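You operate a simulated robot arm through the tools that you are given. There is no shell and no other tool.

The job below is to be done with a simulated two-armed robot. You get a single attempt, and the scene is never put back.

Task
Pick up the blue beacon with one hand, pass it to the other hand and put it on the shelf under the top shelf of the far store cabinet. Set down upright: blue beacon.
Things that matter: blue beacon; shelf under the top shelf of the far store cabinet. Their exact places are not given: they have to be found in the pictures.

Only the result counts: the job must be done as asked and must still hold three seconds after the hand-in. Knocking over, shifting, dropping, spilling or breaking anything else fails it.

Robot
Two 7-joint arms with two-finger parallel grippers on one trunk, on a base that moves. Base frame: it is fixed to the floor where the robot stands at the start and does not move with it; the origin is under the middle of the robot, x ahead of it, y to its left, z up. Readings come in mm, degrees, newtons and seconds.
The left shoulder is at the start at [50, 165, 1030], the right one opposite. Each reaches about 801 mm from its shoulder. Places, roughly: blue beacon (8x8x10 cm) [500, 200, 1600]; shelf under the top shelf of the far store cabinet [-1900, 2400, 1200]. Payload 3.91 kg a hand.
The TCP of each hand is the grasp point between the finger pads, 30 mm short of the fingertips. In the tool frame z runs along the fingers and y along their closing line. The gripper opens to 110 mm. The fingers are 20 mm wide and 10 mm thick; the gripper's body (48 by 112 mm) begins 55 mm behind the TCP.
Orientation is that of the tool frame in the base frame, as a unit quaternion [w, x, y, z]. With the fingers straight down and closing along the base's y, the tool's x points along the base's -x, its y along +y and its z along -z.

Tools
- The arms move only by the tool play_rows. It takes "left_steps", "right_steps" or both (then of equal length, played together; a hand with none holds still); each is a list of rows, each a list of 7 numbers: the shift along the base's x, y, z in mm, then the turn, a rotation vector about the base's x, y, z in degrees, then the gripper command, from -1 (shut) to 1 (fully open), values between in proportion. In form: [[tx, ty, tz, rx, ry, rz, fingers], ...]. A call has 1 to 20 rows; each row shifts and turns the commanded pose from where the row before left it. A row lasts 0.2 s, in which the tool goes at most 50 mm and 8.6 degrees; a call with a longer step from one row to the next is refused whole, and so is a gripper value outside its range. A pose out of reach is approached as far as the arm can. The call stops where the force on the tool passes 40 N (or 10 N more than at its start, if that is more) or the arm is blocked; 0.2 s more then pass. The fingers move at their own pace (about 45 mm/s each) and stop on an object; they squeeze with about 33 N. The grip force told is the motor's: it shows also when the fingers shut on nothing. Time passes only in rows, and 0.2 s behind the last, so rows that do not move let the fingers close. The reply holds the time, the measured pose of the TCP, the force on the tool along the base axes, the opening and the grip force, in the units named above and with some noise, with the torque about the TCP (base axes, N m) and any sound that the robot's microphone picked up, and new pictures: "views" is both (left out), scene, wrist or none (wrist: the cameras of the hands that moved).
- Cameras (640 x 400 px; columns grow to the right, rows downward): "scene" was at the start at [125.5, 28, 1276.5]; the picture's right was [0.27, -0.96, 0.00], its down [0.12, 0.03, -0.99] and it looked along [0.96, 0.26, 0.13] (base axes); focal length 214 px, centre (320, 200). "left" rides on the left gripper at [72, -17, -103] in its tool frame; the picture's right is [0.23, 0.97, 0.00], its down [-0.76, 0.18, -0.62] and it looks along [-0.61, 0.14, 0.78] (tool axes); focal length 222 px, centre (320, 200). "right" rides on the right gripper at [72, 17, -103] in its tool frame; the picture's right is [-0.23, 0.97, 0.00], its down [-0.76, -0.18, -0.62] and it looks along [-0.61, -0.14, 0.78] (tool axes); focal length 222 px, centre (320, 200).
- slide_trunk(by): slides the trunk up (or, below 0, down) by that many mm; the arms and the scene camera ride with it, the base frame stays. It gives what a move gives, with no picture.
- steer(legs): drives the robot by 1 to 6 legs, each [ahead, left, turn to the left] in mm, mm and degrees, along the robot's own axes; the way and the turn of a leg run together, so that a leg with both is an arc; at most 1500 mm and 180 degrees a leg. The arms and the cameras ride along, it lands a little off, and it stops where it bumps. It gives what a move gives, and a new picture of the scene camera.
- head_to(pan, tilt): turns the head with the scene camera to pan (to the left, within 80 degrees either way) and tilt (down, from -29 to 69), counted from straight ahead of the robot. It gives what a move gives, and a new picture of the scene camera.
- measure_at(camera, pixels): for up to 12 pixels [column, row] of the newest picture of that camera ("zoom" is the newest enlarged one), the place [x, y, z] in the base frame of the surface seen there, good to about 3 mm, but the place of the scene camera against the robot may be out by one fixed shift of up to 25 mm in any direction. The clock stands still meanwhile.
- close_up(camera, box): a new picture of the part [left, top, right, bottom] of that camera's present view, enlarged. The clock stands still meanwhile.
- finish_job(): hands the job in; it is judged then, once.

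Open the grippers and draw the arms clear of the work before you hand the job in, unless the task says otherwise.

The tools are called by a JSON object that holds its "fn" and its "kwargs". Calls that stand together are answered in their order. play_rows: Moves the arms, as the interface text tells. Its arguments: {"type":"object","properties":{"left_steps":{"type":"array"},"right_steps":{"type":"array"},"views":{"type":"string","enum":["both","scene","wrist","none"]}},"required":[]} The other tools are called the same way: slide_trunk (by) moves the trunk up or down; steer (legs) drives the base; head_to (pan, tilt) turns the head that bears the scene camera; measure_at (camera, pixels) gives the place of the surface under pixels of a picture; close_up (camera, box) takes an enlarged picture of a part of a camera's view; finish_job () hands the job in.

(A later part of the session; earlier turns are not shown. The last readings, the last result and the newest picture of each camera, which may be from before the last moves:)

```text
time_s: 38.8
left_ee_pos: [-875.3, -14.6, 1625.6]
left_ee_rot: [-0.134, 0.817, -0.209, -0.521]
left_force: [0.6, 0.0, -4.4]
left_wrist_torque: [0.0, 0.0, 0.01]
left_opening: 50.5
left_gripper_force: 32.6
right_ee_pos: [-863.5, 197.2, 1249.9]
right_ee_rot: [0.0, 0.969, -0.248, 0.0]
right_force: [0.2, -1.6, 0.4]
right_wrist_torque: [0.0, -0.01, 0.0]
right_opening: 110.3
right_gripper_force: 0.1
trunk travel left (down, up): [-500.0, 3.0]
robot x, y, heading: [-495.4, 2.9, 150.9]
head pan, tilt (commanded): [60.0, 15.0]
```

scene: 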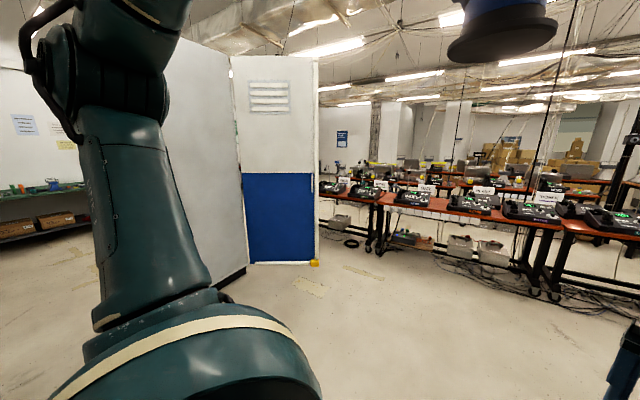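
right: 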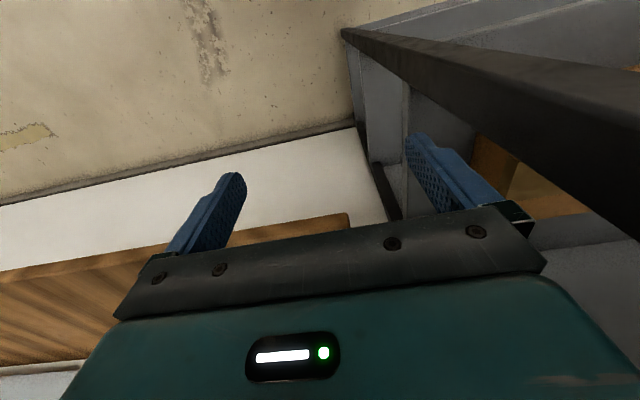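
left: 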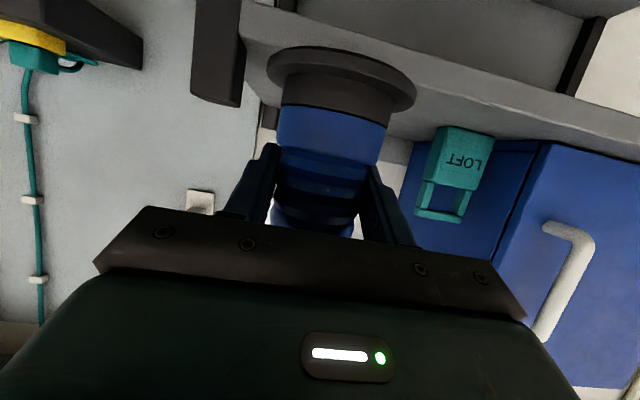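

The panel from (−2100,1980) to (−2600,1490) is the cabinet's open door, so the cabinet opens toward −x. I'll drive out through the wide gap to about (−3200,0), then look.

{"fn": "head_to", "kwargs": {"pan": 0, "tilt": 20}}

{"fn": "steer", "kwargs": {"legs": [[0, 0, 29], [1350, 0, 0], [1350, 0, 0]]}}

```text
time_s: 40.1
left_ee_pos: [-874.4, -13.1, 1624.2]
left_ee_rot: [-0.134, 0.817, -0.209, -0.521]
left_force: [0.1, -0.6, -4.5]
left_wrist_torque: [0.0, 0.01, 0.01]
left_opening: 50.5
left_gripper_force: 33.0
right_ee_pos: [-863.3, 196.2, 1250.0]
right_ee_rot: [0.0, 0.968, -0.249, 0.0]
right_force: [0.0, -0.2, -0.3]
right_wrist_torque: [0.0, 0.01, 0.0]
right_opening: 109.9
right_gripper_force: 0.1
trunk travel left (down, up): [-500.0, 3.0]
robot x, y, heading: [-493.5, 2.3, 151.3]
head pan, tilt (commanded): [0.0, 20.0]
```

scene: 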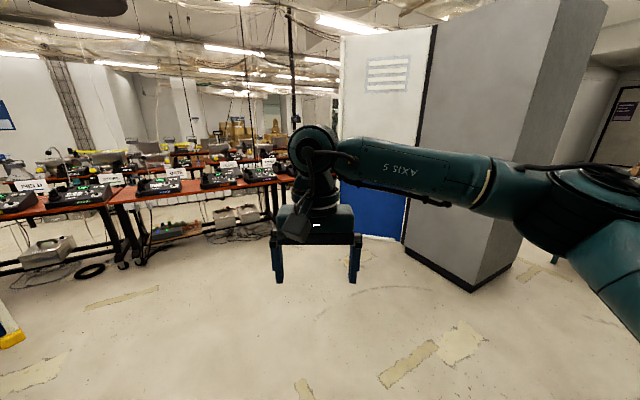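

```text
time_s: 53.5
left_ee_pos: [-3377.2, -247.3, 1623.0]
left_ee_rot: [0.004, 0.846, 0.009, -0.533]
left_force: [-0.1, -0.1, -4.9]
left_wrist_torque: [-0.01, 0.04, -0.01]
left_opening: 50.7
left_gripper_force: 32.9
right_ee_pos: [-3471.2, -55.0, 1251.0]
right_ee_rot: [-0.001, 1.0, 0.006, -0.001]
right_force: [-0.4, -0.6, -0.6]
right_wrist_torque: [0.02, -0.04, -0.02]
right_opening: 110.2
right_gripper_force: 0.0
trunk travel left (down, up): [-500.0, 3.0]
robot x, y, heading: [-3059.3, -43.3, -179.1]
head pan, tilt (commanded): [0.0, 20.0]
stopped in leg 3: the robot was blocked; the commanded pose is now the measured one
```

scene: 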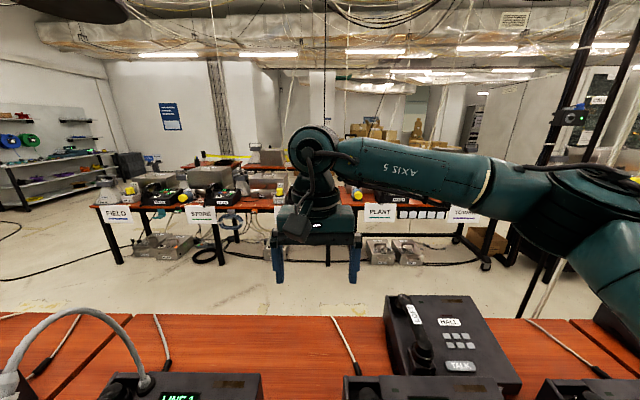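

The drive stopped against something: a red desk with intercom boxes is right in front. I'll back off 150 mm and look down to measure.

{"fn": "steer", "kwargs": {"legs": [[-150, 0, 0]]}}

{"fn": "head_to", "kwargs": {"pan": 0, "tilt": 45}}

```text
time_s: 54.9
left_ee_pos: [-3233.8, -243.3, 1622.4]
left_ee_rot: [0.004, 0.846, 0.008, -0.533]
left_force: [0.8, -0.4, -4.5]
left_wrist_torque: [-0.02, -0.04, -0.01]
left_opening: 50.7
left_gripper_force: 33.0
right_ee_pos: [-3325.6, -52.2, 1248.5]
right_ee_rot: [0.0, 1.0, 0.005, 0.001]
right_force: [0.0, -0.6, -0.1]
right_wrist_torque: [0.02, -0.01, -0.02]
right_opening: 109.9
right_gripper_force: 0.0
trunk travel left (down, up): [-500.0, 3.0]
robot x, y, heading: [-2908.9, -41.9, -179.2]
head pan, tilt (commanded): [0.0, 20.0]
```

scene: 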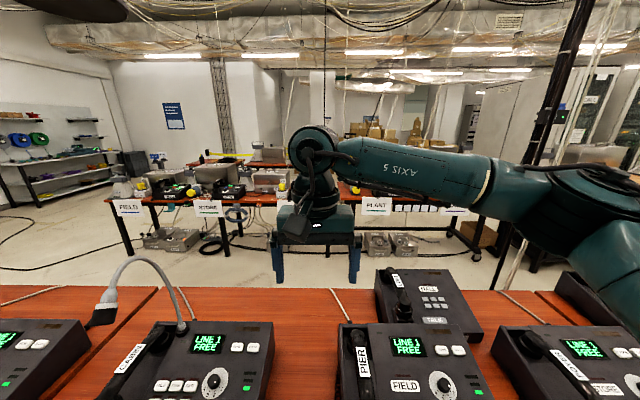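

```text
time_s: 55.8
left_ee_pos: [-3233.8, -243.2, 1622.3]
left_ee_rot: [0.004, 0.847, 0.008, -0.532]
left_force: [0.8, 0.9, -4.3]
left_wrist_torque: [-0.01, 0.0, 0.01]
left_opening: 50.7
left_gripper_force: 32.5
right_ee_pos: [-3326.1, -51.9, 1247.6]
right_ee_rot: [-0.001, 1.0, 0.005, 0.001]
right_force: [0.0, -0.3, -0.1]
right_wrist_torque: [0.0, -0.02, 0.02]
right_opening: 109.8
right_gripper_force: 0.1
trunk travel left (down, up): [-500.0, 3.0]
robot x, y, heading: [-2909.5, -40.1, -179.1]
head pan, tilt (commanded): [0.0, 45.0]
```

scene: 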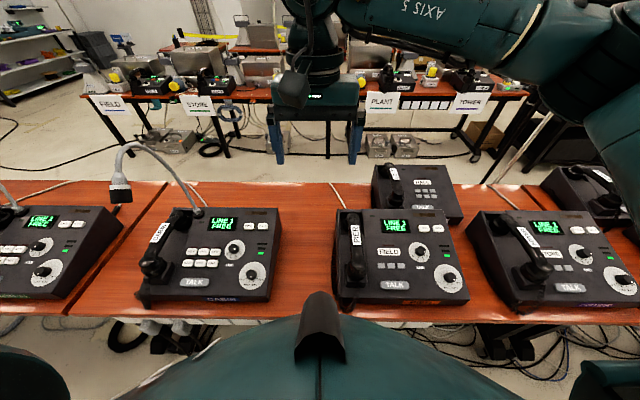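

The desk items look undisturbed. I'll measure the desk's near edge and height to keep clear of it.

{"fn": "measure_at", "kwargs": {"camera": "scene", "pixels": [[230, 312], [440, 318], [600, 318], [100, 318], [40, 312], [100, 345], [560, 345], [200, 290], [420, 295], [130, 190]]}}

{"fn": "head_to", "kwargs": {"pan": -70, "tilt": 20}}

```text
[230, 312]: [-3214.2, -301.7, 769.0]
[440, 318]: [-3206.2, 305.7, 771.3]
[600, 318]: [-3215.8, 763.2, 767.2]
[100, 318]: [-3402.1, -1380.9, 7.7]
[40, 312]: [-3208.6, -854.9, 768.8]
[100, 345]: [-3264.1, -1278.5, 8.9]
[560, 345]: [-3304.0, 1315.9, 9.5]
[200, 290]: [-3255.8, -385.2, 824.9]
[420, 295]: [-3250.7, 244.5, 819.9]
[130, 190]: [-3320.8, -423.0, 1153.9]
```

```text
time_s: 57.2
left_ee_pos: [-3234.0, -242.8, 1621.8]
left_ee_rot: [0.004, 0.846, 0.008, -0.533]
left_force: [-0.7, 0.0, -4.4]
left_wrist_torque: [0.03, -0.05, -0.03]
left_opening: 50.4
left_gripper_force: 33.3
right_ee_pos: [-3327.1, -52.5, 1248.2]
right_ee_rot: [-0.001, 1.0, 0.006, 0.002]
right_force: [-0.6, -0.8, -0.6]
right_wrist_torque: [0.01, -0.01, -0.01]
right_opening: 109.9
right_gripper_force: 0.0
trunk travel left (down, up): [-500.0, 3.0]
robot x, y, heading: [-2912.6, -39.3, -179.6]
head pan, tilt (commanded): [-70.0, 20.0]
```

scene: 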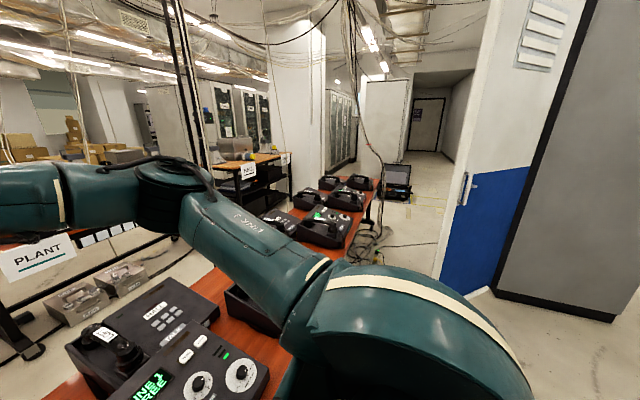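

The passage along the desk toward the cabinet front is visible: the cabinet door at right and the desk at left. I'll measure the desk edge, door tip and the floor in between.

{"fn": "measure_at", "kwargs": {"camera": "scene", "pixels": [[438, 278], [440, 150], [445, 230], [360, 215], [372, 190], [335, 245], [395, 235], [370, 240], [398, 185], [385, 120], [475, 292], [420, 260]]}}

{"fn": "close_up", "kwargs": {"camera": "scene", "box": [240, 60, 480, 290]}}

```text
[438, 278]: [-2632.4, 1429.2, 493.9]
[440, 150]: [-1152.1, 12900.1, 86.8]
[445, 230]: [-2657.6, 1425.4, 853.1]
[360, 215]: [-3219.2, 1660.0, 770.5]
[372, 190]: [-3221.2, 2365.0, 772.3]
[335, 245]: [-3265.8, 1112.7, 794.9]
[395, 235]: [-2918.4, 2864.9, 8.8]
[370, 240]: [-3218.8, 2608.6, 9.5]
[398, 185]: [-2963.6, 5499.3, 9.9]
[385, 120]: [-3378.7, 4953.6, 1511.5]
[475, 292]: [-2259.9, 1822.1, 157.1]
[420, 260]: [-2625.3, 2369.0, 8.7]
```

```text
1.74 times, centred on (360, 175) of scene
```

zoom: 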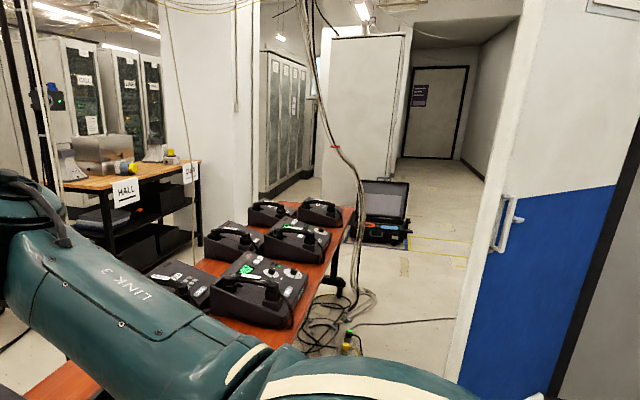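

The free lane between desk edge (x≈−3220) and the door tip (x≈−2645, y≈1427) is about 575 mm. I'll look down at the robot's own base to learn its footprint.

{"fn": "head_to", "kwargs": {"pan": 0, "tilt": 69}}

{"fn": "head_to", "kwargs": {"pan": -60, "tilt": 69}}

```text
time_s: 58.6
left_ee_pos: [-3235.2, -243.2, 1621.8]
left_ee_rot: [0.004, 0.847, 0.009, -0.532]
left_force: [-1.1, 0.8, -3.9]
left_wrist_torque: [-0.03, -0.01, 0.03]
left_opening: 50.6
left_gripper_force: 33.1
right_ee_pos: [-3327.1, -52.6, 1249.2]
right_ee_rot: [-0.001, 1.0, 0.006, 0.002]
right_force: [0.4, 0.4, 0.1]
right_wrist_torque: [-0.04, -0.02, -0.05]
right_opening: 109.8
right_gripper_force: 0.0
trunk travel left (down, up): [-500.0, 3.0]
robot x, y, heading: [-2913.1, -40.9, -179.2]
head pan, tilt (commanded): [0.0, 68.8]
```

scene: 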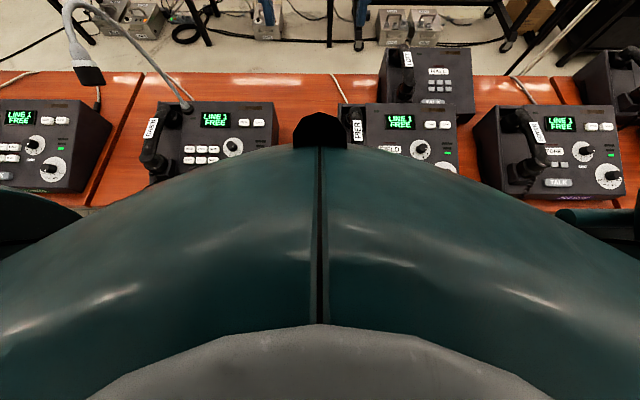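

```text
time_s: 59.9
left_ee_pos: [-3234.4, -244.6, 1621.9]
left_ee_rot: [0.005, 0.847, 0.009, -0.532]
left_force: [0.6, 0.4, -4.8]
left_wrist_torque: [0.01, 0.0, -0.01]
left_opening: 50.4
left_gripper_force: 33.4
right_ee_pos: [-3327.5, -53.1, 1248.0]
right_ee_rot: [-0.001, 1.0, 0.005, 0.001]
right_force: [0.9, 0.2, 0.7]
right_wrist_torque: [0.01, 0.01, -0.03]
right_opening: 109.5
right_gripper_force: 0.0
trunk travel left (down, up): [-500.0, 3.0]
robot x, y, heading: [-2907.3, -38.1, -179.1]
head pan, tilt (commanded): [-60.0, 68.8]
```

scene: 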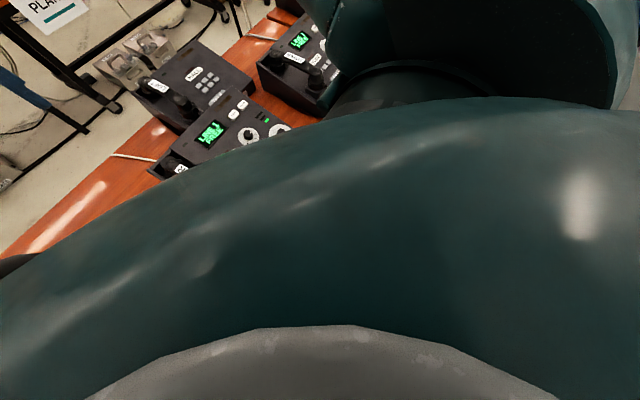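

The torso hides the base from the head camera, so I'll tilt the right hand back toward the robot to see the base with its wrist camera.

{"fn": "play_rows", "kwargs": {"right_steps": [[0, 0, 10, 0, -8.5, 0, 1], [0, 0, 10, 0, -8.5, 0, 1], [0, 0, 10, 0, -8.5, 0, 1], [0, 0, 0, 0, -8.5, 0, 1], [0, 0, 0, 0, -8.5, 0, 1], [0, 0, 0, 0, -8.5, 0, 1], [0, 0, 0, 0, 0, 0, 1]], "views": "wrist"}}

```text
time_s: 61.5
left_ee_pos: [-3235.2, -242.7, 1621.3]
left_ee_rot: [0.005, 0.847, 0.008, -0.532]
left_force: [0.3, -0.6, -5.0]
left_wrist_torque: [0.0, -0.02, -0.01]
left_opening: 50.6
left_gripper_force: 32.9
right_ee_pos: [-3308.0, -37.1, 1268.2]
right_ee_rot: [0.006, 0.903, 0.004, 0.429]
right_force: [0.1, -0.5, -0.1]
right_wrist_torque: [0.02, 0.01, 0.02]
right_opening: 110.1
right_gripper_force: 0.2
right hand out of reach, approached as far as the arm can: row 6
trunk travel left (down, up): [-500.0, 3.0]
robot x, y, heading: [-2909.4, -39.8, -179.3]
head pan, tilt (commanded): [-60.0, 68.8]
```

right: 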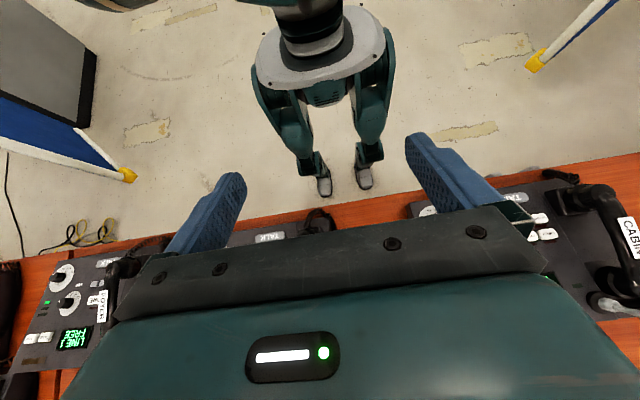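

The robot is a slim legged figure, so the lane is passable. I'll bring the right hand back to fingers-down and closer to the body.

{"fn": "play_rows", "kwargs": {"right_steps": [[8, 17, -3, 0, 8.46, 0, 1], [10, 17, -3, 0, 8.46, 0, 1], [10, 17, -3, 0, 8.46, 0, 1], [10, 17, -3, 0, 8.46, 0, 1], [10, 17, -3, 0, 8.46, 0, 1], [10, 17, -3, 0, 8.46, 0, 1], [0, 10, 0, 0, 0, 0, 1]], "views": "none"}}

{"fn": "head_to", "kwargs": {"pan": -80, "tilt": 10}}

```text
time_s: 63.1
left_ee_pos: [-3235.9, -245.0, 1621.6]
left_ee_rot: [0.005, 0.846, 0.009, -0.533]
left_force: [-0.1, 1.0, -4.4]
left_wrist_torque: [0.01, 0.02, 0.03]
left_opening: 50.6
left_gripper_force: 33.1
right_ee_pos: [-3249.1, 70.4, 1249.0]
right_ee_rot: [0.0, 1.0, 0.005, 0.003]
right_force: [-0.2, 0.9, -0.1]
right_wrist_torque: [0.0, 0.03, 0.04]
right_opening: 109.8
right_gripper_force: 0.1
trunk travel left (down, up): [-500.0, 3.0]
robot x, y, heading: [-2911.2, -43.1, -179.1]
head pan, tilt (commanded): [-60.0, 68.8]
```

```text
time_s: 64.4
left_ee_pos: [-3234.9, -243.1, 1622.0]
left_ee_rot: [0.005, 0.846, 0.009, -0.533]
left_force: [0.0, -0.2, -3.8]
left_wrist_torque: [0.0, 0.03, 0.0]
left_opening: 50.5
left_gripper_force: 32.8
right_ee_pos: [-3249.4, 70.6, 1250.4]
right_ee_rot: [0.0, 1.0, 0.005, 0.004]
right_force: [-0.1, 0.8, -0.3]
right_wrist_torque: [0.03, 0.01, -0.02]
right_opening: 110.1
right_gripper_force: 0.0
trunk travel left (down, up): [-500.0, 3.0]
robot x, y, heading: [-2908.9, -41.1, -179.2]
head pan, tilt (commanded): [-80.0, 10.0]
```

scene: 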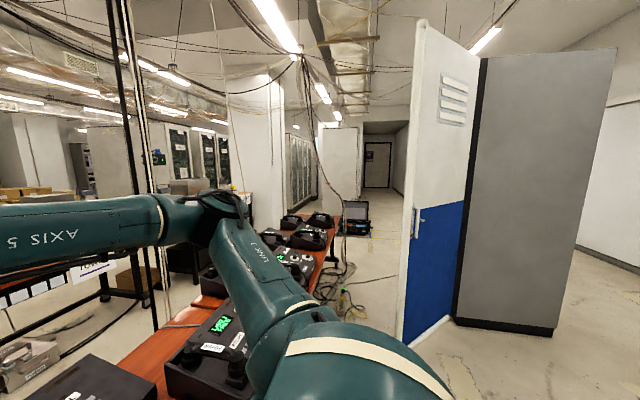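

Hanging cables appear at (110–155, 0–320) and a curved one near (330,180); I'll measure them before strafing, since the arms overhang the desk.

{"fn": "measure_at", "kwargs": {"camera": "scene", "pixels": [[126, 100], [132, 150], [150, 150], [155, 290], [141, 60], [222, 130], [314, 100], [331, 160], [340, 210], [338, 245], [345, 290], [372, 240]]}}

{"fn": "close_up", "kwargs": {"camera": "scene", "box": [270, 30, 430, 330]}}

```text
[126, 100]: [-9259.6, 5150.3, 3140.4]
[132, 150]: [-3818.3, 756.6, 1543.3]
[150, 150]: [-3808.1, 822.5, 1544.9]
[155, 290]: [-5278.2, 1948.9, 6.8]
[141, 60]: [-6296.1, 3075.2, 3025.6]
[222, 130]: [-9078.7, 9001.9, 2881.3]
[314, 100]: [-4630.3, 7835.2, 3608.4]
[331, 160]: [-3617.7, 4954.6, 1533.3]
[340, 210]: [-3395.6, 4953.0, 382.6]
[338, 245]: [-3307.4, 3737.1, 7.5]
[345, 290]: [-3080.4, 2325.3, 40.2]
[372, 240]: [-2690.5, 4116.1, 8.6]
```

```text
1.33 times, centred on (350, 180) of scene
```

zoom: 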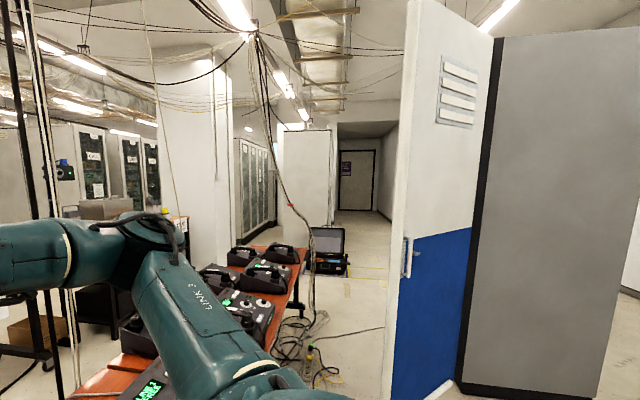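

I need the exact place of the hanging cable near the desk's far end. I'll zoom tightly on it and measure on the cable itself.

{"fn": "close_up", "kwargs": {"camera": "scene", "box": [295, 120, 375, 220]}}

{"fn": "close_up", "kwargs": {"camera": "scene", "box": [300, 210, 400, 330]}}

```text
4.00 times, centred on (335, 170) of scene
```

zoom: 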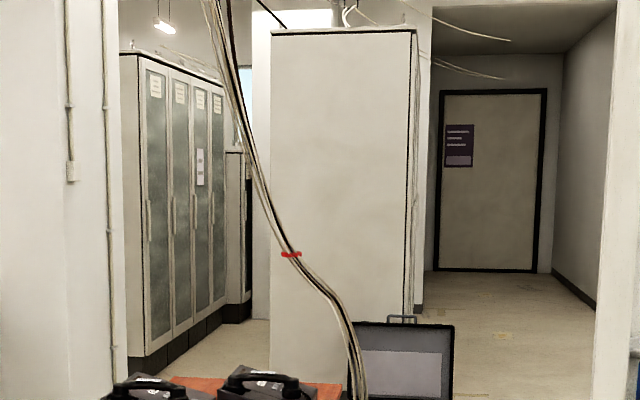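

```text
3.33 times, centred on (350, 270) of scene
```

zoom: 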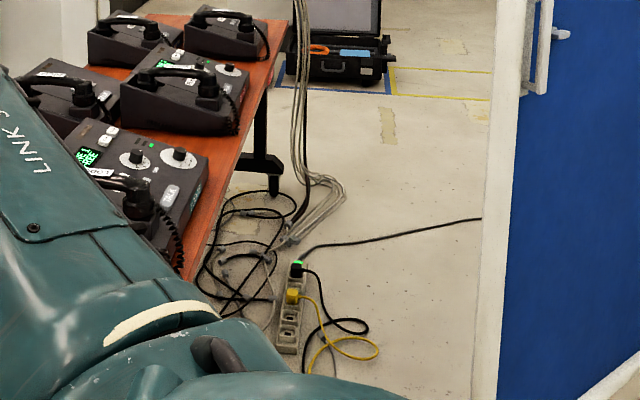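

The bundle drops beside the desk end and a power strip lies on the floor. I'll measure points on the bundle and strip in this zoom.

{"fn": "measure_at", "kwargs": {"camera": "zoom", "pixels": [[299, 60], [298, 120], [302, 170], [285, 310], [295, 270], [340, 190], [480, 219], [275, 130], [370, 350], [264, 180], [240, 150], [330, 290]]}}

{"fn": "close_up", "kwargs": {"camera": "scene", "box": [305, 140, 355, 200]}}

```text
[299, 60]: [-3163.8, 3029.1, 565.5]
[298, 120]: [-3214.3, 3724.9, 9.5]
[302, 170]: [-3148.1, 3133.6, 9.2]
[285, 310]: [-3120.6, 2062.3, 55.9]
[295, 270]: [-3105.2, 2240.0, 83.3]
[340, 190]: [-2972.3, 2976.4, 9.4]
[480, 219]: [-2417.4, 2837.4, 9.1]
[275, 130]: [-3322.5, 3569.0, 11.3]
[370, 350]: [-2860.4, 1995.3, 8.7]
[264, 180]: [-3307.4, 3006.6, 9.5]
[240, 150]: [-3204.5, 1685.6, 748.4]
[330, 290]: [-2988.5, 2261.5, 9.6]
```

```text
6.67 times, centred on (330, 170) of scene
```

zoom: 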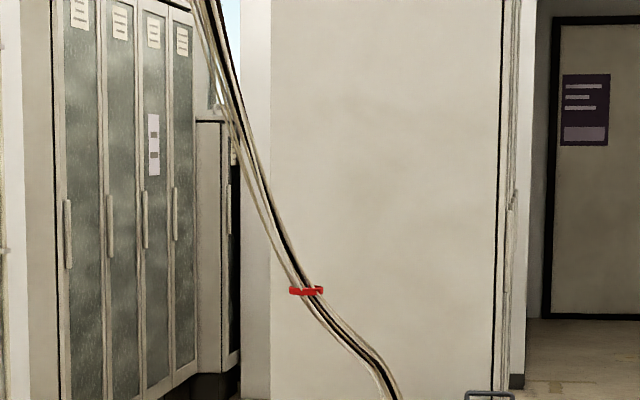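

I'll measure the bundle's upper points (around the red tie) in this zoom as well.

{"fn": "measure_at", "kwargs": {"camera": "zoom", "pixels": [[306, 291], [268, 200], [235, 105], [380, 370], [360, 350], [222, 60]]}}

{"fn": "head_to", "kwargs": {"pan": -80, "tilt": -20}}

```text
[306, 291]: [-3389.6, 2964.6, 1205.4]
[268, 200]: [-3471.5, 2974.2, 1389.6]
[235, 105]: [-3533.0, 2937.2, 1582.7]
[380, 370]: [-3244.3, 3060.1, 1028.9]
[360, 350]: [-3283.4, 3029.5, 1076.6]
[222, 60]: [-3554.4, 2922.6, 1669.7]
```

```text
time_s: 65.4
left_ee_pos: [-3234.9, -243.3, 1621.4]
left_ee_rot: [0.005, 0.847, 0.009, -0.532]
left_force: [0.5, 0.3, -4.3]
left_wrist_torque: [-0.01, -0.03, 0.01]
left_opening: 50.5
left_gripper_force: 32.8
right_ee_pos: [-3249.4, 69.9, 1250.1]
right_ee_rot: [0.0, 1.0, 0.005, 0.003]
right_force: [0.5, 0.8, -1.1]
right_wrist_torque: [0.04, -0.03, -0.02]
right_opening: 109.9
right_gripper_force: 0.1
trunk travel left (down, up): [-500.0, 3.0]
robot x, y, heading: [-2908.9, -35.7, -179.2]
head pan, tilt (commanded): [-80.0, -20.0]
```

scene: 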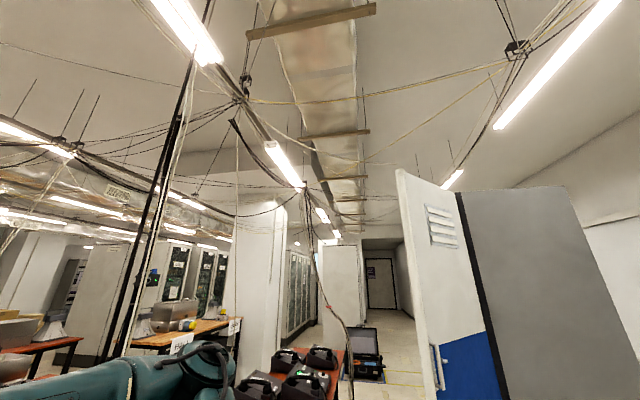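

The bundle hangs at y≈2965–3060, well away from where I'll work, and the floor strip is at (−3110, 2060–2240). Keeping my back to the door tip, I'll strafe right along the desk in stages.

{"fn": "steer", "kwargs": {"legs": [[0, -900, 0]]}}

{"fn": "head_to", "kwargs": {"pan": -80, "tilt": 20}}

```text
time_s: 73.4
left_ee_pos: [-3249.0, 630.2, 1621.5]
left_ee_rot: [0.009, 0.846, 0.014, -0.532]
left_force: [-0.1, 1.0, -4.2]
left_wrist_torque: [-0.01, -0.02, 0.03]
left_opening: 50.4
left_gripper_force: 32.9
right_ee_pos: [-3267.8, 944.3, 1250.5]
right_ee_rot: [0.0, 1.0, 0.012, 0.004]
right_force: [-0.6, 0.5, -0.3]
right_wrist_torque: [0.04, 0.02, 0.01]
right_opening: 110.1
right_gripper_force: 0.0
trunk travel left (down, up): [-500.0, 3.0]
robot x, y, heading: [-2926.3, 837.0, -178.4]
head pan, tilt (commanded): [-80.0, -20.0]
```

scene: 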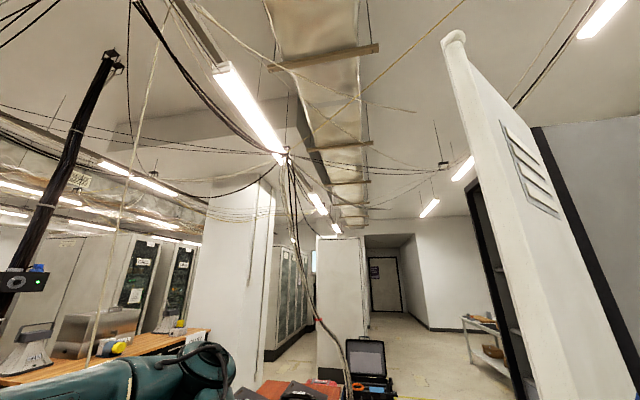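

```text
time_s: 74.5
left_ee_pos: [-3250.4, 629.9, 1621.4]
left_ee_rot: [0.008, 0.847, 0.014, -0.532]
left_force: [0.6, 0.0, -4.2]
left_wrist_torque: [0.0, -0.01, 0.02]
left_opening: 50.6
left_gripper_force: 33.3
right_ee_pos: [-3269.1, 943.7, 1250.1]
right_ee_rot: [-0.001, 1.0, 0.011, 0.003]
right_force: [0.1, 0.3, 0.5]
right_wrist_torque: [-0.01, 0.03, -0.01]
right_opening: 109.9
right_gripper_force: 0.1
trunk travel left (down, up): [-500.0, 3.0]
robot x, y, heading: [-2925.3, 835.4, -178.5]
head pan, tilt (commanded): [-80.0, 20.0]
```

scene: 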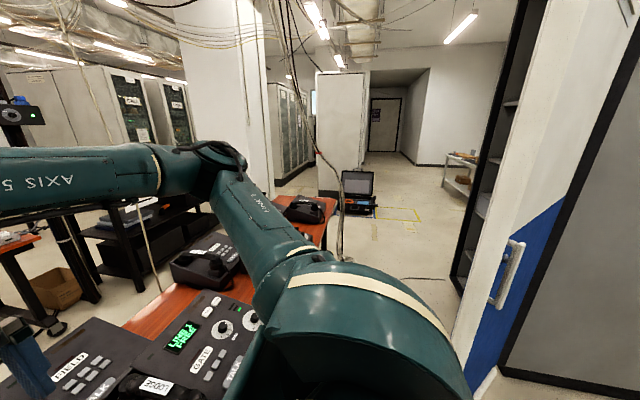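

The cabinet's open interior with shelves now shows at (480–520, 50–280). I'll measure the door tip and the cabinet's front edges.

{"fn": "measure_at", "kwargs": {"camera": "scene", "pixels": [[497, 280], [468, 330], [505, 250], [455, 285], [462, 250], [500, 60], [480, 200], [497, 160], [510, 103], [470, 270], [448, 155], [345, 265]]}}

{"fn": "close_up", "kwargs": {"camera": "scene", "box": [420, 0, 600, 320]}}

```text
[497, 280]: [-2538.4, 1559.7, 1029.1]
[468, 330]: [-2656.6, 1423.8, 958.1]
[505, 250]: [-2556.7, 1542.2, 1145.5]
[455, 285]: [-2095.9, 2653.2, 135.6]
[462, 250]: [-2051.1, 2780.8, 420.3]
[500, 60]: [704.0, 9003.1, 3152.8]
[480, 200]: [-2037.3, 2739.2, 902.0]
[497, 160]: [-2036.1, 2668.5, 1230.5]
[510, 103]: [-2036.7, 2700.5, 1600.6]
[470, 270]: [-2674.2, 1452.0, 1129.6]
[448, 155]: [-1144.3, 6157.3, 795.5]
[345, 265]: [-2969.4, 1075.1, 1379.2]
```

```text
1.25 times, centred on (510, 160) of scene
```

zoom: 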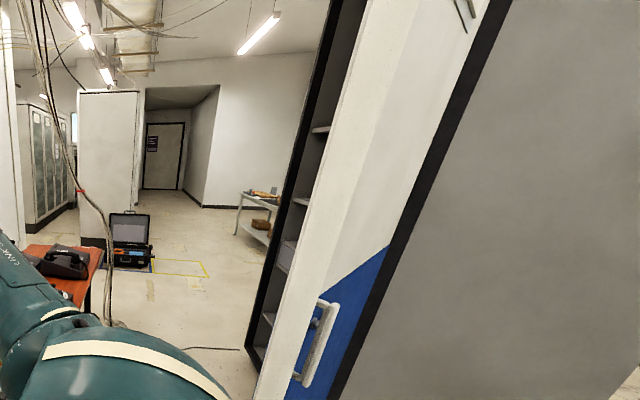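

The cabinet front is at x≈−2040 with shelves at z≈900, 1230 and 1600 and no second door. I'll strafe on past the door tip, keeping a little closer to the desk.

{"fn": "steer", "kwargs": {"legs": [[25, -500, 0], [0, -500, 0]]}}

{"fn": "head_to", "kwargs": {"pan": -80, "tilt": 15}}

```text
time_s: 76.6
left_ee_pos: [-3252.9, 698.9, 1620.5]
left_ee_rot: [0.01, 0.847, 0.019, -0.53]
left_force: [-0.4, 0.2, -4.8]
left_wrist_torque: [-0.02, -0.02, 0.0]
left_opening: 50.7
left_gripper_force: 32.8
right_ee_pos: [-3271.7, 1013.2, 1251.8]
right_ee_rot: [0.0, 1.0, 0.016, 0.003]
right_force: [-0.4, -0.3, -0.4]
right_wrist_torque: [0.0, 0.01, 0.0]
right_opening: 109.9
right_gripper_force: 0.0
trunk travel left (down, up): [-500.0, 3.0]
robot x, y, heading: [-2932.2, 911.2, -177.8]
head pan, tilt (commanded): [-80.0, 20.0]
stopped in leg 1: the robot was blocked; the commanded pose is now the measured one
```

scene: 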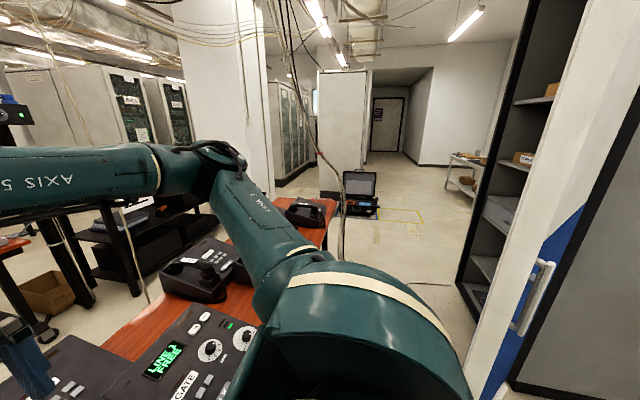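

```text
time_s: 77.2
left_ee_pos: [-3251.8, 697.8, 1621.5]
left_ee_rot: [0.01, 0.848, 0.019, -0.53]
left_force: [-1.3, 0.3, -4.5]
left_wrist_torque: [0.0, 0.02, -0.02]
left_opening: 50.7
left_gripper_force: 33.0
right_ee_pos: [-3270.9, 1013.8, 1250.7]
right_ee_rot: [-0.002, 1.0, 0.016, 0.004]
right_force: [-1.1, 0.1, 0.5]
right_wrist_torque: [-0.01, 0.03, -0.01]
right_opening: 110.3
right_gripper_force: 0.2
trunk travel left (down, up): [-500.0, 3.0]
robot x, y, heading: [-2929.2, 910.9, -177.9]
head pan, tilt (commanded): [-80.0, 15.0]
```

scene: 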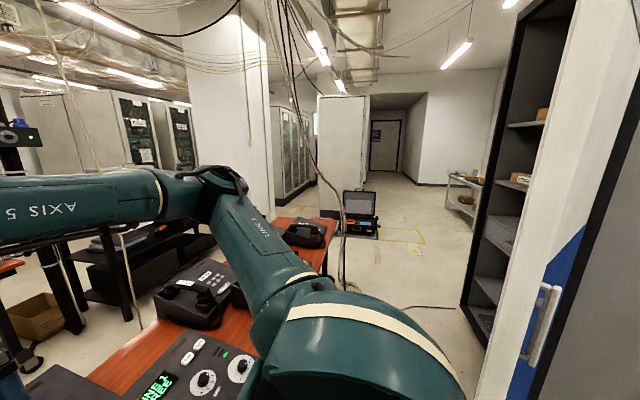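

The strafe stopped after 75 mm, so something low beside me is in the way. I'll look down to the right-front to find it.

{"fn": "head_to", "kwargs": {"pan": -80, "tilt": 55}}

{"fn": "head_to", "kwargs": {"pan": -35, "tilt": 45}}

```text
time_s: 78.3
left_ee_pos: [-3251.1, 698.2, 1620.9]
left_ee_rot: [0.01, 0.847, 0.019, -0.531]
left_force: [-1.0, -0.3, -4.8]
left_wrist_torque: [-0.01, -0.02, 0.05]
left_opening: 50.4
left_gripper_force: 32.6
right_ee_pos: [-3273.3, 1012.5, 1250.0]
right_ee_rot: [-0.001, 1.0, 0.015, 0.004]
right_force: [0.4, -1.1, -0.5]
right_wrist_torque: [-0.02, 0.0, 0.0]
right_opening: 110.1
right_gripper_force: 0.0
trunk travel left (down, up): [-500.0, 3.0]
robot x, y, heading: [-2929.4, 909.4, -178.2]
head pan, tilt (commanded): [-80.0, 55.0]
```

scene: 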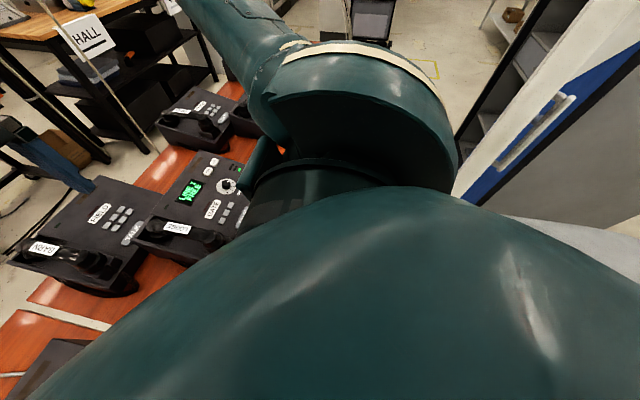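

```text
time_s: 79.4
left_ee_pos: [-3250.4, 698.6, 1621.4]
left_ee_rot: [0.01, 0.848, 0.019, -0.53]
left_force: [-0.4, 0.0, -4.8]
left_wrist_torque: [0.02, 0.0, 0.02]
left_opening: 50.6
left_gripper_force: 33.1
right_ee_pos: [-3270.8, 1012.8, 1250.5]
right_ee_rot: [-0.002, 1.0, 0.016, 0.004]
right_force: [0.1, 0.0, 0.4]
right_wrist_torque: [0.01, 0.01, -0.02]
right_opening: 110.1
right_gripper_force: 0.1
trunk travel left (down, up): [-500.0, 3.0]
robot x, y, heading: [-2931.8, 908.4, -177.9]
head pan, tilt (commanded): [-35.0, 45.0]
```

scene: 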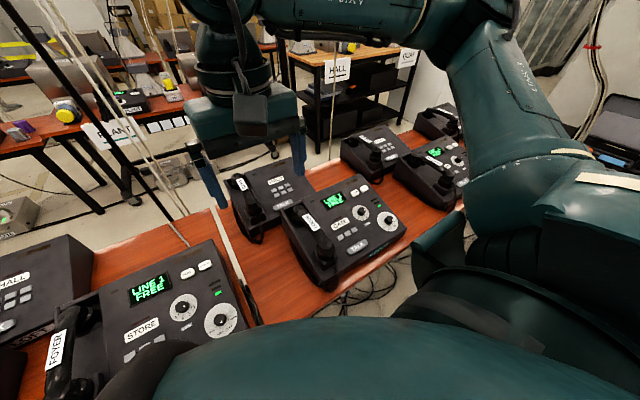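

There is a rod near (235,260) and desk devices around; I'll measure these and use the right wrist view to look under/near the robot.

{"fn": "measure_at", "kwargs": {"camera": "scene", "pixels": [[222, 230], [240, 275], [252, 310], [130, 160], [110, 150], [165, 215], [330, 300], [375, 285], [395, 250], [300, 320], [420, 260], [210, 340]]}}

{"fn": "close_up", "kwargs": {"camera": "right", "box": [0, 0, 640, 400]}}

```text
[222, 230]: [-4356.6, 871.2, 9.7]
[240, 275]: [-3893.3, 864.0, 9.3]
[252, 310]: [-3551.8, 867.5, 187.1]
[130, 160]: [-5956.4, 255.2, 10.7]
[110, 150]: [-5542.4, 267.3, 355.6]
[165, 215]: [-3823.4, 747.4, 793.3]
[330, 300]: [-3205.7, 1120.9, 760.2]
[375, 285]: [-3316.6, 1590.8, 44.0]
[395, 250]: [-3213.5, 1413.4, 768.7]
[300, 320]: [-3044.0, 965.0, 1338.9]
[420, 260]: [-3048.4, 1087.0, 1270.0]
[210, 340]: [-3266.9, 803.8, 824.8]
```

```text
1.00 times, centred on (320, 200) of right (not enlarged: the box is as wide or as high as the picture)
```

zoom: 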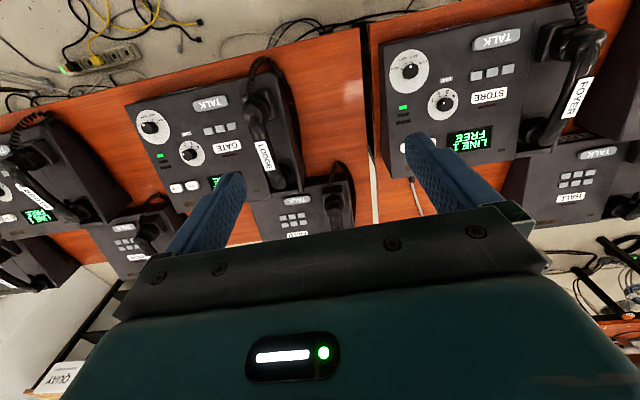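

The "rod" is just the seam between two desks (y≈867), with legs below. I'll tilt the right hand back again to see the robot's feet and whatever blocks it.

{"fn": "play_rows", "kwargs": {"right_steps": [[-10, -10, 8, 0, -8.5, 0, 1], [-10, -10, 8, 0, -8.5, 0, 1], [-10, -10, 0, 0, -8.5, 0, 1], [-10, -10, 0, 0, -8.5, 0, 1], [-10, -10, 0, 0, -8.5, 0, 1], [0, -10, 0, 0, -8.5, 0, 1], [0, 0, 0, 0, 0, 0, 1]], "views": "wrist"}}

```text
time_s: 81.0
left_ee_pos: [-3251.9, 697.3, 1621.3]
left_ee_rot: [0.009, 0.848, 0.018, -0.53]
left_force: [0.0, 0.1, -3.7]
left_wrist_torque: [0.03, -0.03, 0.02]
left_opening: 50.5
left_gripper_force: 33.3
right_ee_pos: [-3323.1, 953.7, 1267.8]
right_ee_rot: [0.008, 0.901, 0.014, 0.434]
right_force: [-0.6, 0.2, -0.7]
right_wrist_torque: [-0.03, 0.01, -0.01]
right_opening: 110.3
right_gripper_force: 0.0
trunk travel left (down, up): [-500.0, 3.0]
robot x, y, heading: [-2928.6, 910.4, -178.1]
head pan, tilt (commanded): [-35.0, 45.0]
```

right: 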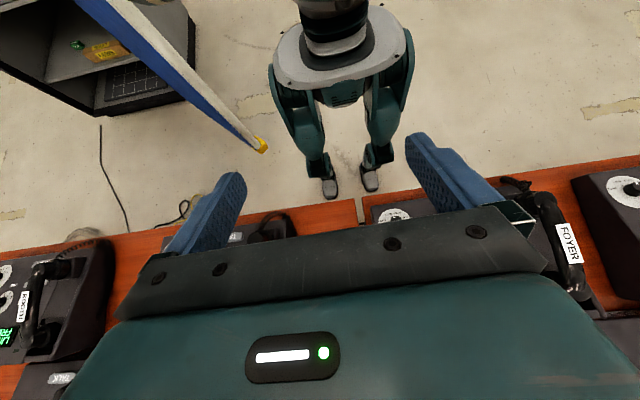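

The wrist view shows the robot's legs, with the door's yellow corner at (262,147) and the desk edge. I'll measure these with the wrist camera.

{"fn": "measure_at", "kwargs": {"camera": "right", "pixels": [[262, 146], [255, 140], [330, 190], [370, 187], [318, 165], [285, 95], [275, 60], [408, 60], [300, 85], [340, 210], [200, 215], [130, 20]]}}

{"fn": "close_up", "kwargs": {"camera": "right", "box": [180, 0, 480, 230]}}

```text
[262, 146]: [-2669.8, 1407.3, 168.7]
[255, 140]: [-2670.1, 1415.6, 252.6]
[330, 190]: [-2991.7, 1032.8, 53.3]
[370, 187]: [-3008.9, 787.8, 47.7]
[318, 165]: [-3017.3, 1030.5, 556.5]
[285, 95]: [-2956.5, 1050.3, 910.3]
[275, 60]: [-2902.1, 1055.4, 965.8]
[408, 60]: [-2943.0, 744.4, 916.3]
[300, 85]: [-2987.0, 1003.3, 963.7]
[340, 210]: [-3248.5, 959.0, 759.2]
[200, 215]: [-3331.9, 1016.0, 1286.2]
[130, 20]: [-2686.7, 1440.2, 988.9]
```

```text
1.74 times, centred on (330, 115) of right
```

zoom: 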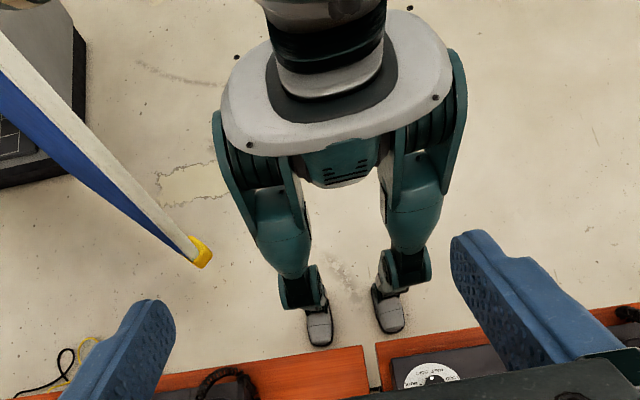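

Feet and pelvis (y 744–1055) look free of the door tip (y≈1407) and desk. I'll put the right hand back, step 35 mm away from the desk, and try a short strafe to see if it goes.

{"fn": "play_rows", "kwargs": {"right_steps": [[10, 10, -3, 0, 8.5, 0, 1], [10, 10, -3, 0, 8.5, 0, 1], [10, 10, -3, 0, 8.5, 0, 1], [10, 10, -3, 0, 8.5, 0, 1], [10, 10, -3, 0, 8.5, 0, 1], [5, 10, -3, 0, 8.5, 0, 1], [0, 0, 0, 0, 0, 0, 1]], "views": "none"}}

{"fn": "steer", "kwargs": {"legs": [[-35, 0, 0], [0, -120, 0]]}}

```text
time_s: 82.6
left_ee_pos: [-3250.9, 697.3, 1621.1]
left_ee_rot: [0.009, 0.847, 0.018, -0.531]
left_force: [-0.4, -0.1, -4.6]
left_wrist_torque: [0.0, 0.0, 0.0]
left_opening: 50.5
left_gripper_force: 33.2
right_ee_pos: [-3268.9, 1013.3, 1248.4]
right_ee_rot: [0.001, 1.0, 0.016, 0.002]
right_force: [-0.8, -0.6, 0.7]
right_wrist_torque: [0.01, 0.02, 0.01]
right_opening: 109.9
right_gripper_force: 0.1
trunk travel left (down, up): [-500.0, 3.0]
robot x, y, heading: [-2931.3, 906.9, -178.0]
head pan, tilt (commanded): [-35.0, 45.0]
```

```text
time_s: 84.8
left_ee_pos: [-3220.7, 816.8, 1621.5]
left_ee_rot: [0.011, 0.847, 0.02, -0.531]
left_force: [-0.7, 0.7, -3.8]
left_wrist_torque: [0.07, 0.01, 0.02]
left_opening: 50.3
left_gripper_force: 32.7
right_ee_pos: [-3238.2, 1132.3, 1248.2]
right_ee_rot: [0.0, 1.0, 0.015, 0.004]
right_force: [0.4, -1.1, -0.5]
right_wrist_torque: [0.0, -0.02, 0.01]
right_opening: 109.9
right_gripper_force: 0.0
trunk travel left (down, up): [-500.0, 3.0]
robot x, y, heading: [-2900.6, 1028.2, -178.3]
head pan, tilt (commanded): [-35.0, 45.0]
```

scene: 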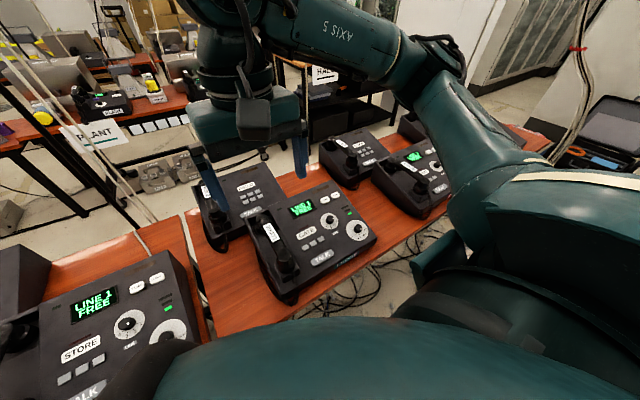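

It moved once slightly farther from the desk, so desk legs at the seam were the obstacle. I'll continue: past the seam, then ease toward the desk between its legs to pass the door tip, with the base well clear of both.

{"fn": "steer", "kwargs": {"legs": [[0, -170, 0]]}}

{"fn": "steer", "kwargs": {"legs": [[95, -60, -1.5]]}}

```text
time_s: 86.9
left_ee_pos: [-3224.6, 982.2, 1620.5]
left_ee_rot: [0.011, 0.848, 0.021, -0.53]
left_force: [-0.4, -0.3, -3.8]
left_wrist_torque: [0.0, 0.0, 0.01]
left_opening: 50.3
left_gripper_force: 33.1
right_ee_pos: [-3244.2, 1297.3, 1247.9]
right_ee_rot: [0.0, 1.0, 0.018, 0.004]
right_force: [0.3, 0.5, 0.1]
right_wrist_torque: [0.01, 0.04, 0.01]
right_opening: 110.0
right_gripper_force: 0.0
trunk travel left (down, up): [-500.0, 3.0]
robot x, y, heading: [-2901.4, 1192.3, -177.6]
head pan, tilt (commanded): [-35.0, 45.0]
```

scene: 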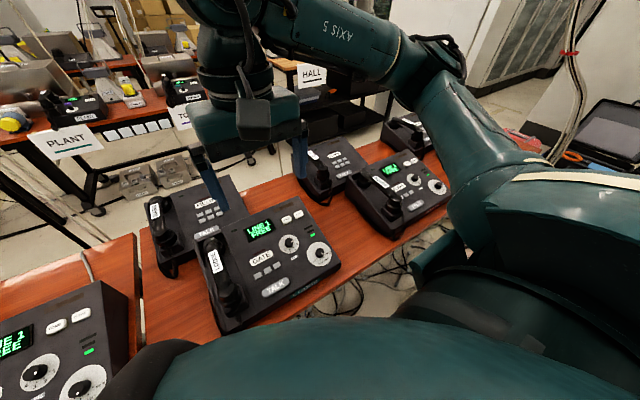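

```text
time_s: 88.1
left_ee_pos: [-3326.2, 1046.1, 1621.8]
left_ee_rot: [0.005, 0.848, 0.011, -0.531]
left_force: [-0.8, 0.2, -4.2]
left_wrist_torque: [0.01, -0.04, 0.03]
left_opening: 50.6
left_gripper_force: 32.8
right_ee_pos: [-3335.6, 1362.1, 1246.9]
right_ee_rot: [-0.001, 1.0, 0.006, 0.004]
right_force: [-0.6, -0.1, 1.0]
right_wrist_torque: [-0.01, -0.02, -0.01]
right_opening: 109.9
right_gripper_force: 0.0
trunk travel left (down, up): [-500.0, 3.0]
robot x, y, heading: [-3000.7, 1252.4, -179.3]
head pan, tilt (commanded): [-35.0, 45.0]
```

scene: 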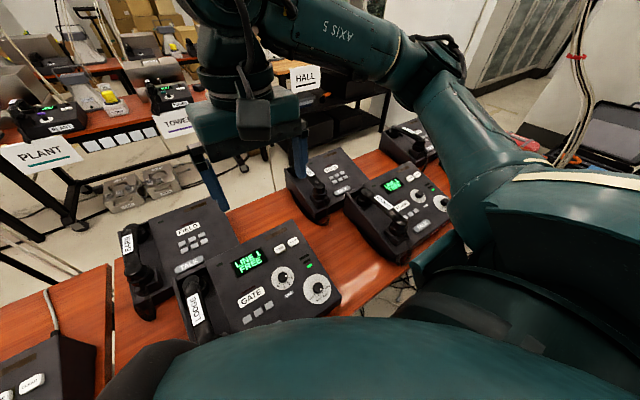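

Now at (−3001,1252), between the desk legs. I'll strafe past the door tip in two legs.

{"fn": "steer", "kwargs": {"legs": [[0, -250, 0], [0, -250, 0]]}}

{"fn": "head_to", "kwargs": {"pan": -80, "tilt": 35}}

```text
time_s: 92.5
left_ee_pos: [-3330.4, 1450.6, 1620.7]
left_ee_rot: [0.007, 0.849, 0.012, -0.529]
left_force: [-0.3, 0.0, -4.9]
left_wrist_torque: [-0.02, 0.0, 0.02]
left_opening: 50.6
left_gripper_force: 32.8
right_ee_pos: [-3341.6, 1766.7, 1248.4]
right_ee_rot: [0.001, 1.0, 0.006, 0.003]
right_force: [-0.3, 0.5, 0.0]
right_wrist_torque: [-0.01, 0.01, 0.03]
right_opening: 110.1
right_gripper_force: 0.0
trunk travel left (down, up): [-500.0, 3.0]
robot x, y, heading: [-3007.2, 1653.1, -179.0]
head pan, tilt (commanded): [-35.0, 45.0]
stopped in leg 2: the robot was blocked; the commanded pose is now the measured one
```

scene: 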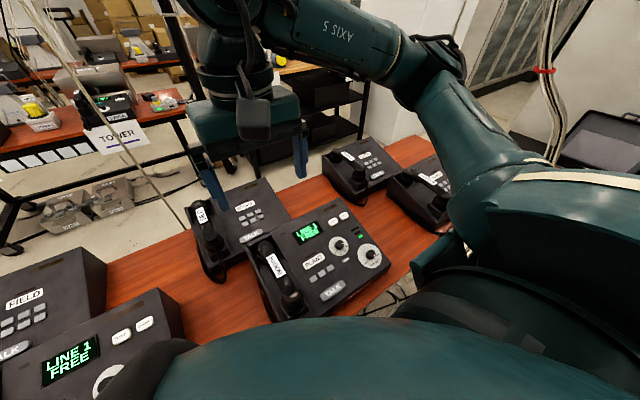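

```text
time_s: 93.6
left_ee_pos: [-3329.3, 1448.7, 1621.8]
left_ee_rot: [0.006, 0.848, 0.011, -0.53]
left_force: [-0.1, 0.0, -3.4]
left_wrist_torque: [-0.01, -0.02, 0.01]
left_opening: 50.3
left_gripper_force: 32.8
right_ee_pos: [-3342.0, 1765.8, 1249.0]
right_ee_rot: [0.0, 1.0, 0.007, 0.002]
right_force: [-0.4, 0.2, 0.1]
right_wrist_torque: [0.0, 0.03, 0.0]
right_opening: 110.0
right_gripper_force: 0.0
trunk travel left (down, up): [-500.0, 3.0]
robot x, y, heading: [-3007.4, 1657.5, -178.9]
head pan, tilt (commanded): [-80.0, 35.0]
```

scene: 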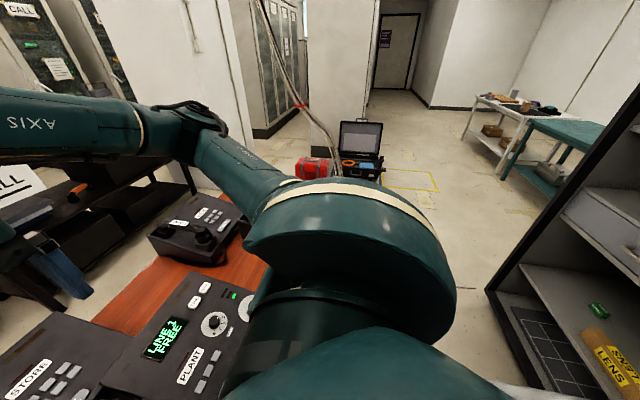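

Blocked again, likely by the power strip on the floor ahead to my right. I'll back away toward +x by 105 mm and look at the floor there.

{"fn": "steer", "kwargs": {"legs": [[-105, 0, 0]]}}

{"fn": "play_rows", "kwargs": {"right_steps": [[0, -10, 8, 0, -8.5, 0, 1], [0, -10, 8, 0, -8.5, 0, 1], [-10, -10, 0, 0, -8.5, 0, 1], [-10, -10, 0, 0, -8.5, 0, 1], [-10, -10, 0, 0, -8.5, 0, 1], [0, -10, 0, 0, -8.5, 0, 1], [0, 0, 0, 0, 0, 0, 1]], "views": "wrist"}}

```text
time_s: 95.0
left_ee_pos: [-3222.1, 1453.7, 1619.5]
left_ee_rot: [0.006, 0.849, 0.012, -0.529]
left_force: [-0.9, 1.6, -3.5]
left_wrist_torque: [0.0, -0.03, 0.02]
left_opening: 50.8
left_gripper_force: 33.1
right_ee_pos: [-3234.8, 1767.3, 1248.3]
right_ee_rot: [0.0, 1.0, 0.007, 0.002]
right_force: [0.0, 0.0, 0.2]
right_wrist_torque: [0.02, 0.02, -0.02]
right_opening: 109.9
right_gripper_force: 0.0
trunk travel left (down, up): [-500.0, 3.0]
robot x, y, heading: [-2896.9, 1658.5, -179.1]
head pan, tilt (commanded): [-80.0, 35.0]
stopped in leg 1: the robot was blocked; the commanded pose is now the measured one
```

scene: 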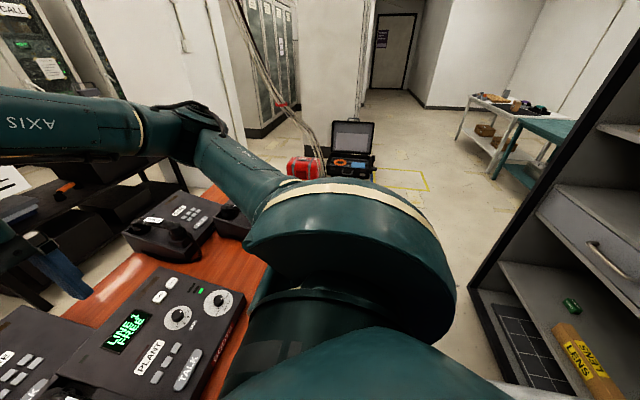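

```text
time_s: 96.6
left_ee_pos: [-3223.5, 1452.7, 1620.9]
left_ee_rot: [0.005, 0.848, 0.01, -0.53]
left_force: [0.2, 0.7, -4.3]
left_wrist_torque: [-0.01, -0.06, -0.04]
left_opening: 50.5
left_gripper_force: 33.0
right_ee_pos: [-3263.6, 1708.1, 1263.5]
right_ee_rot: [0.003, 0.901, 0.006, 0.433]
right_force: [0.2, -0.5, 0.6]
right_wrist_torque: [-0.02, 0.03, -0.01]
right_opening: 109.8
right_gripper_force: 0.1
trunk travel left (down, up): [-500.0, 3.0]
robot x, y, heading: [-2895.1, 1662.2, -179.1]
head pan, tilt (commanded): [-80.0, 35.0]
```

right: 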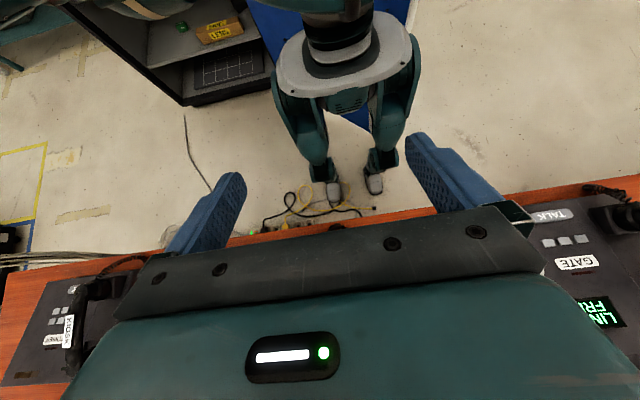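

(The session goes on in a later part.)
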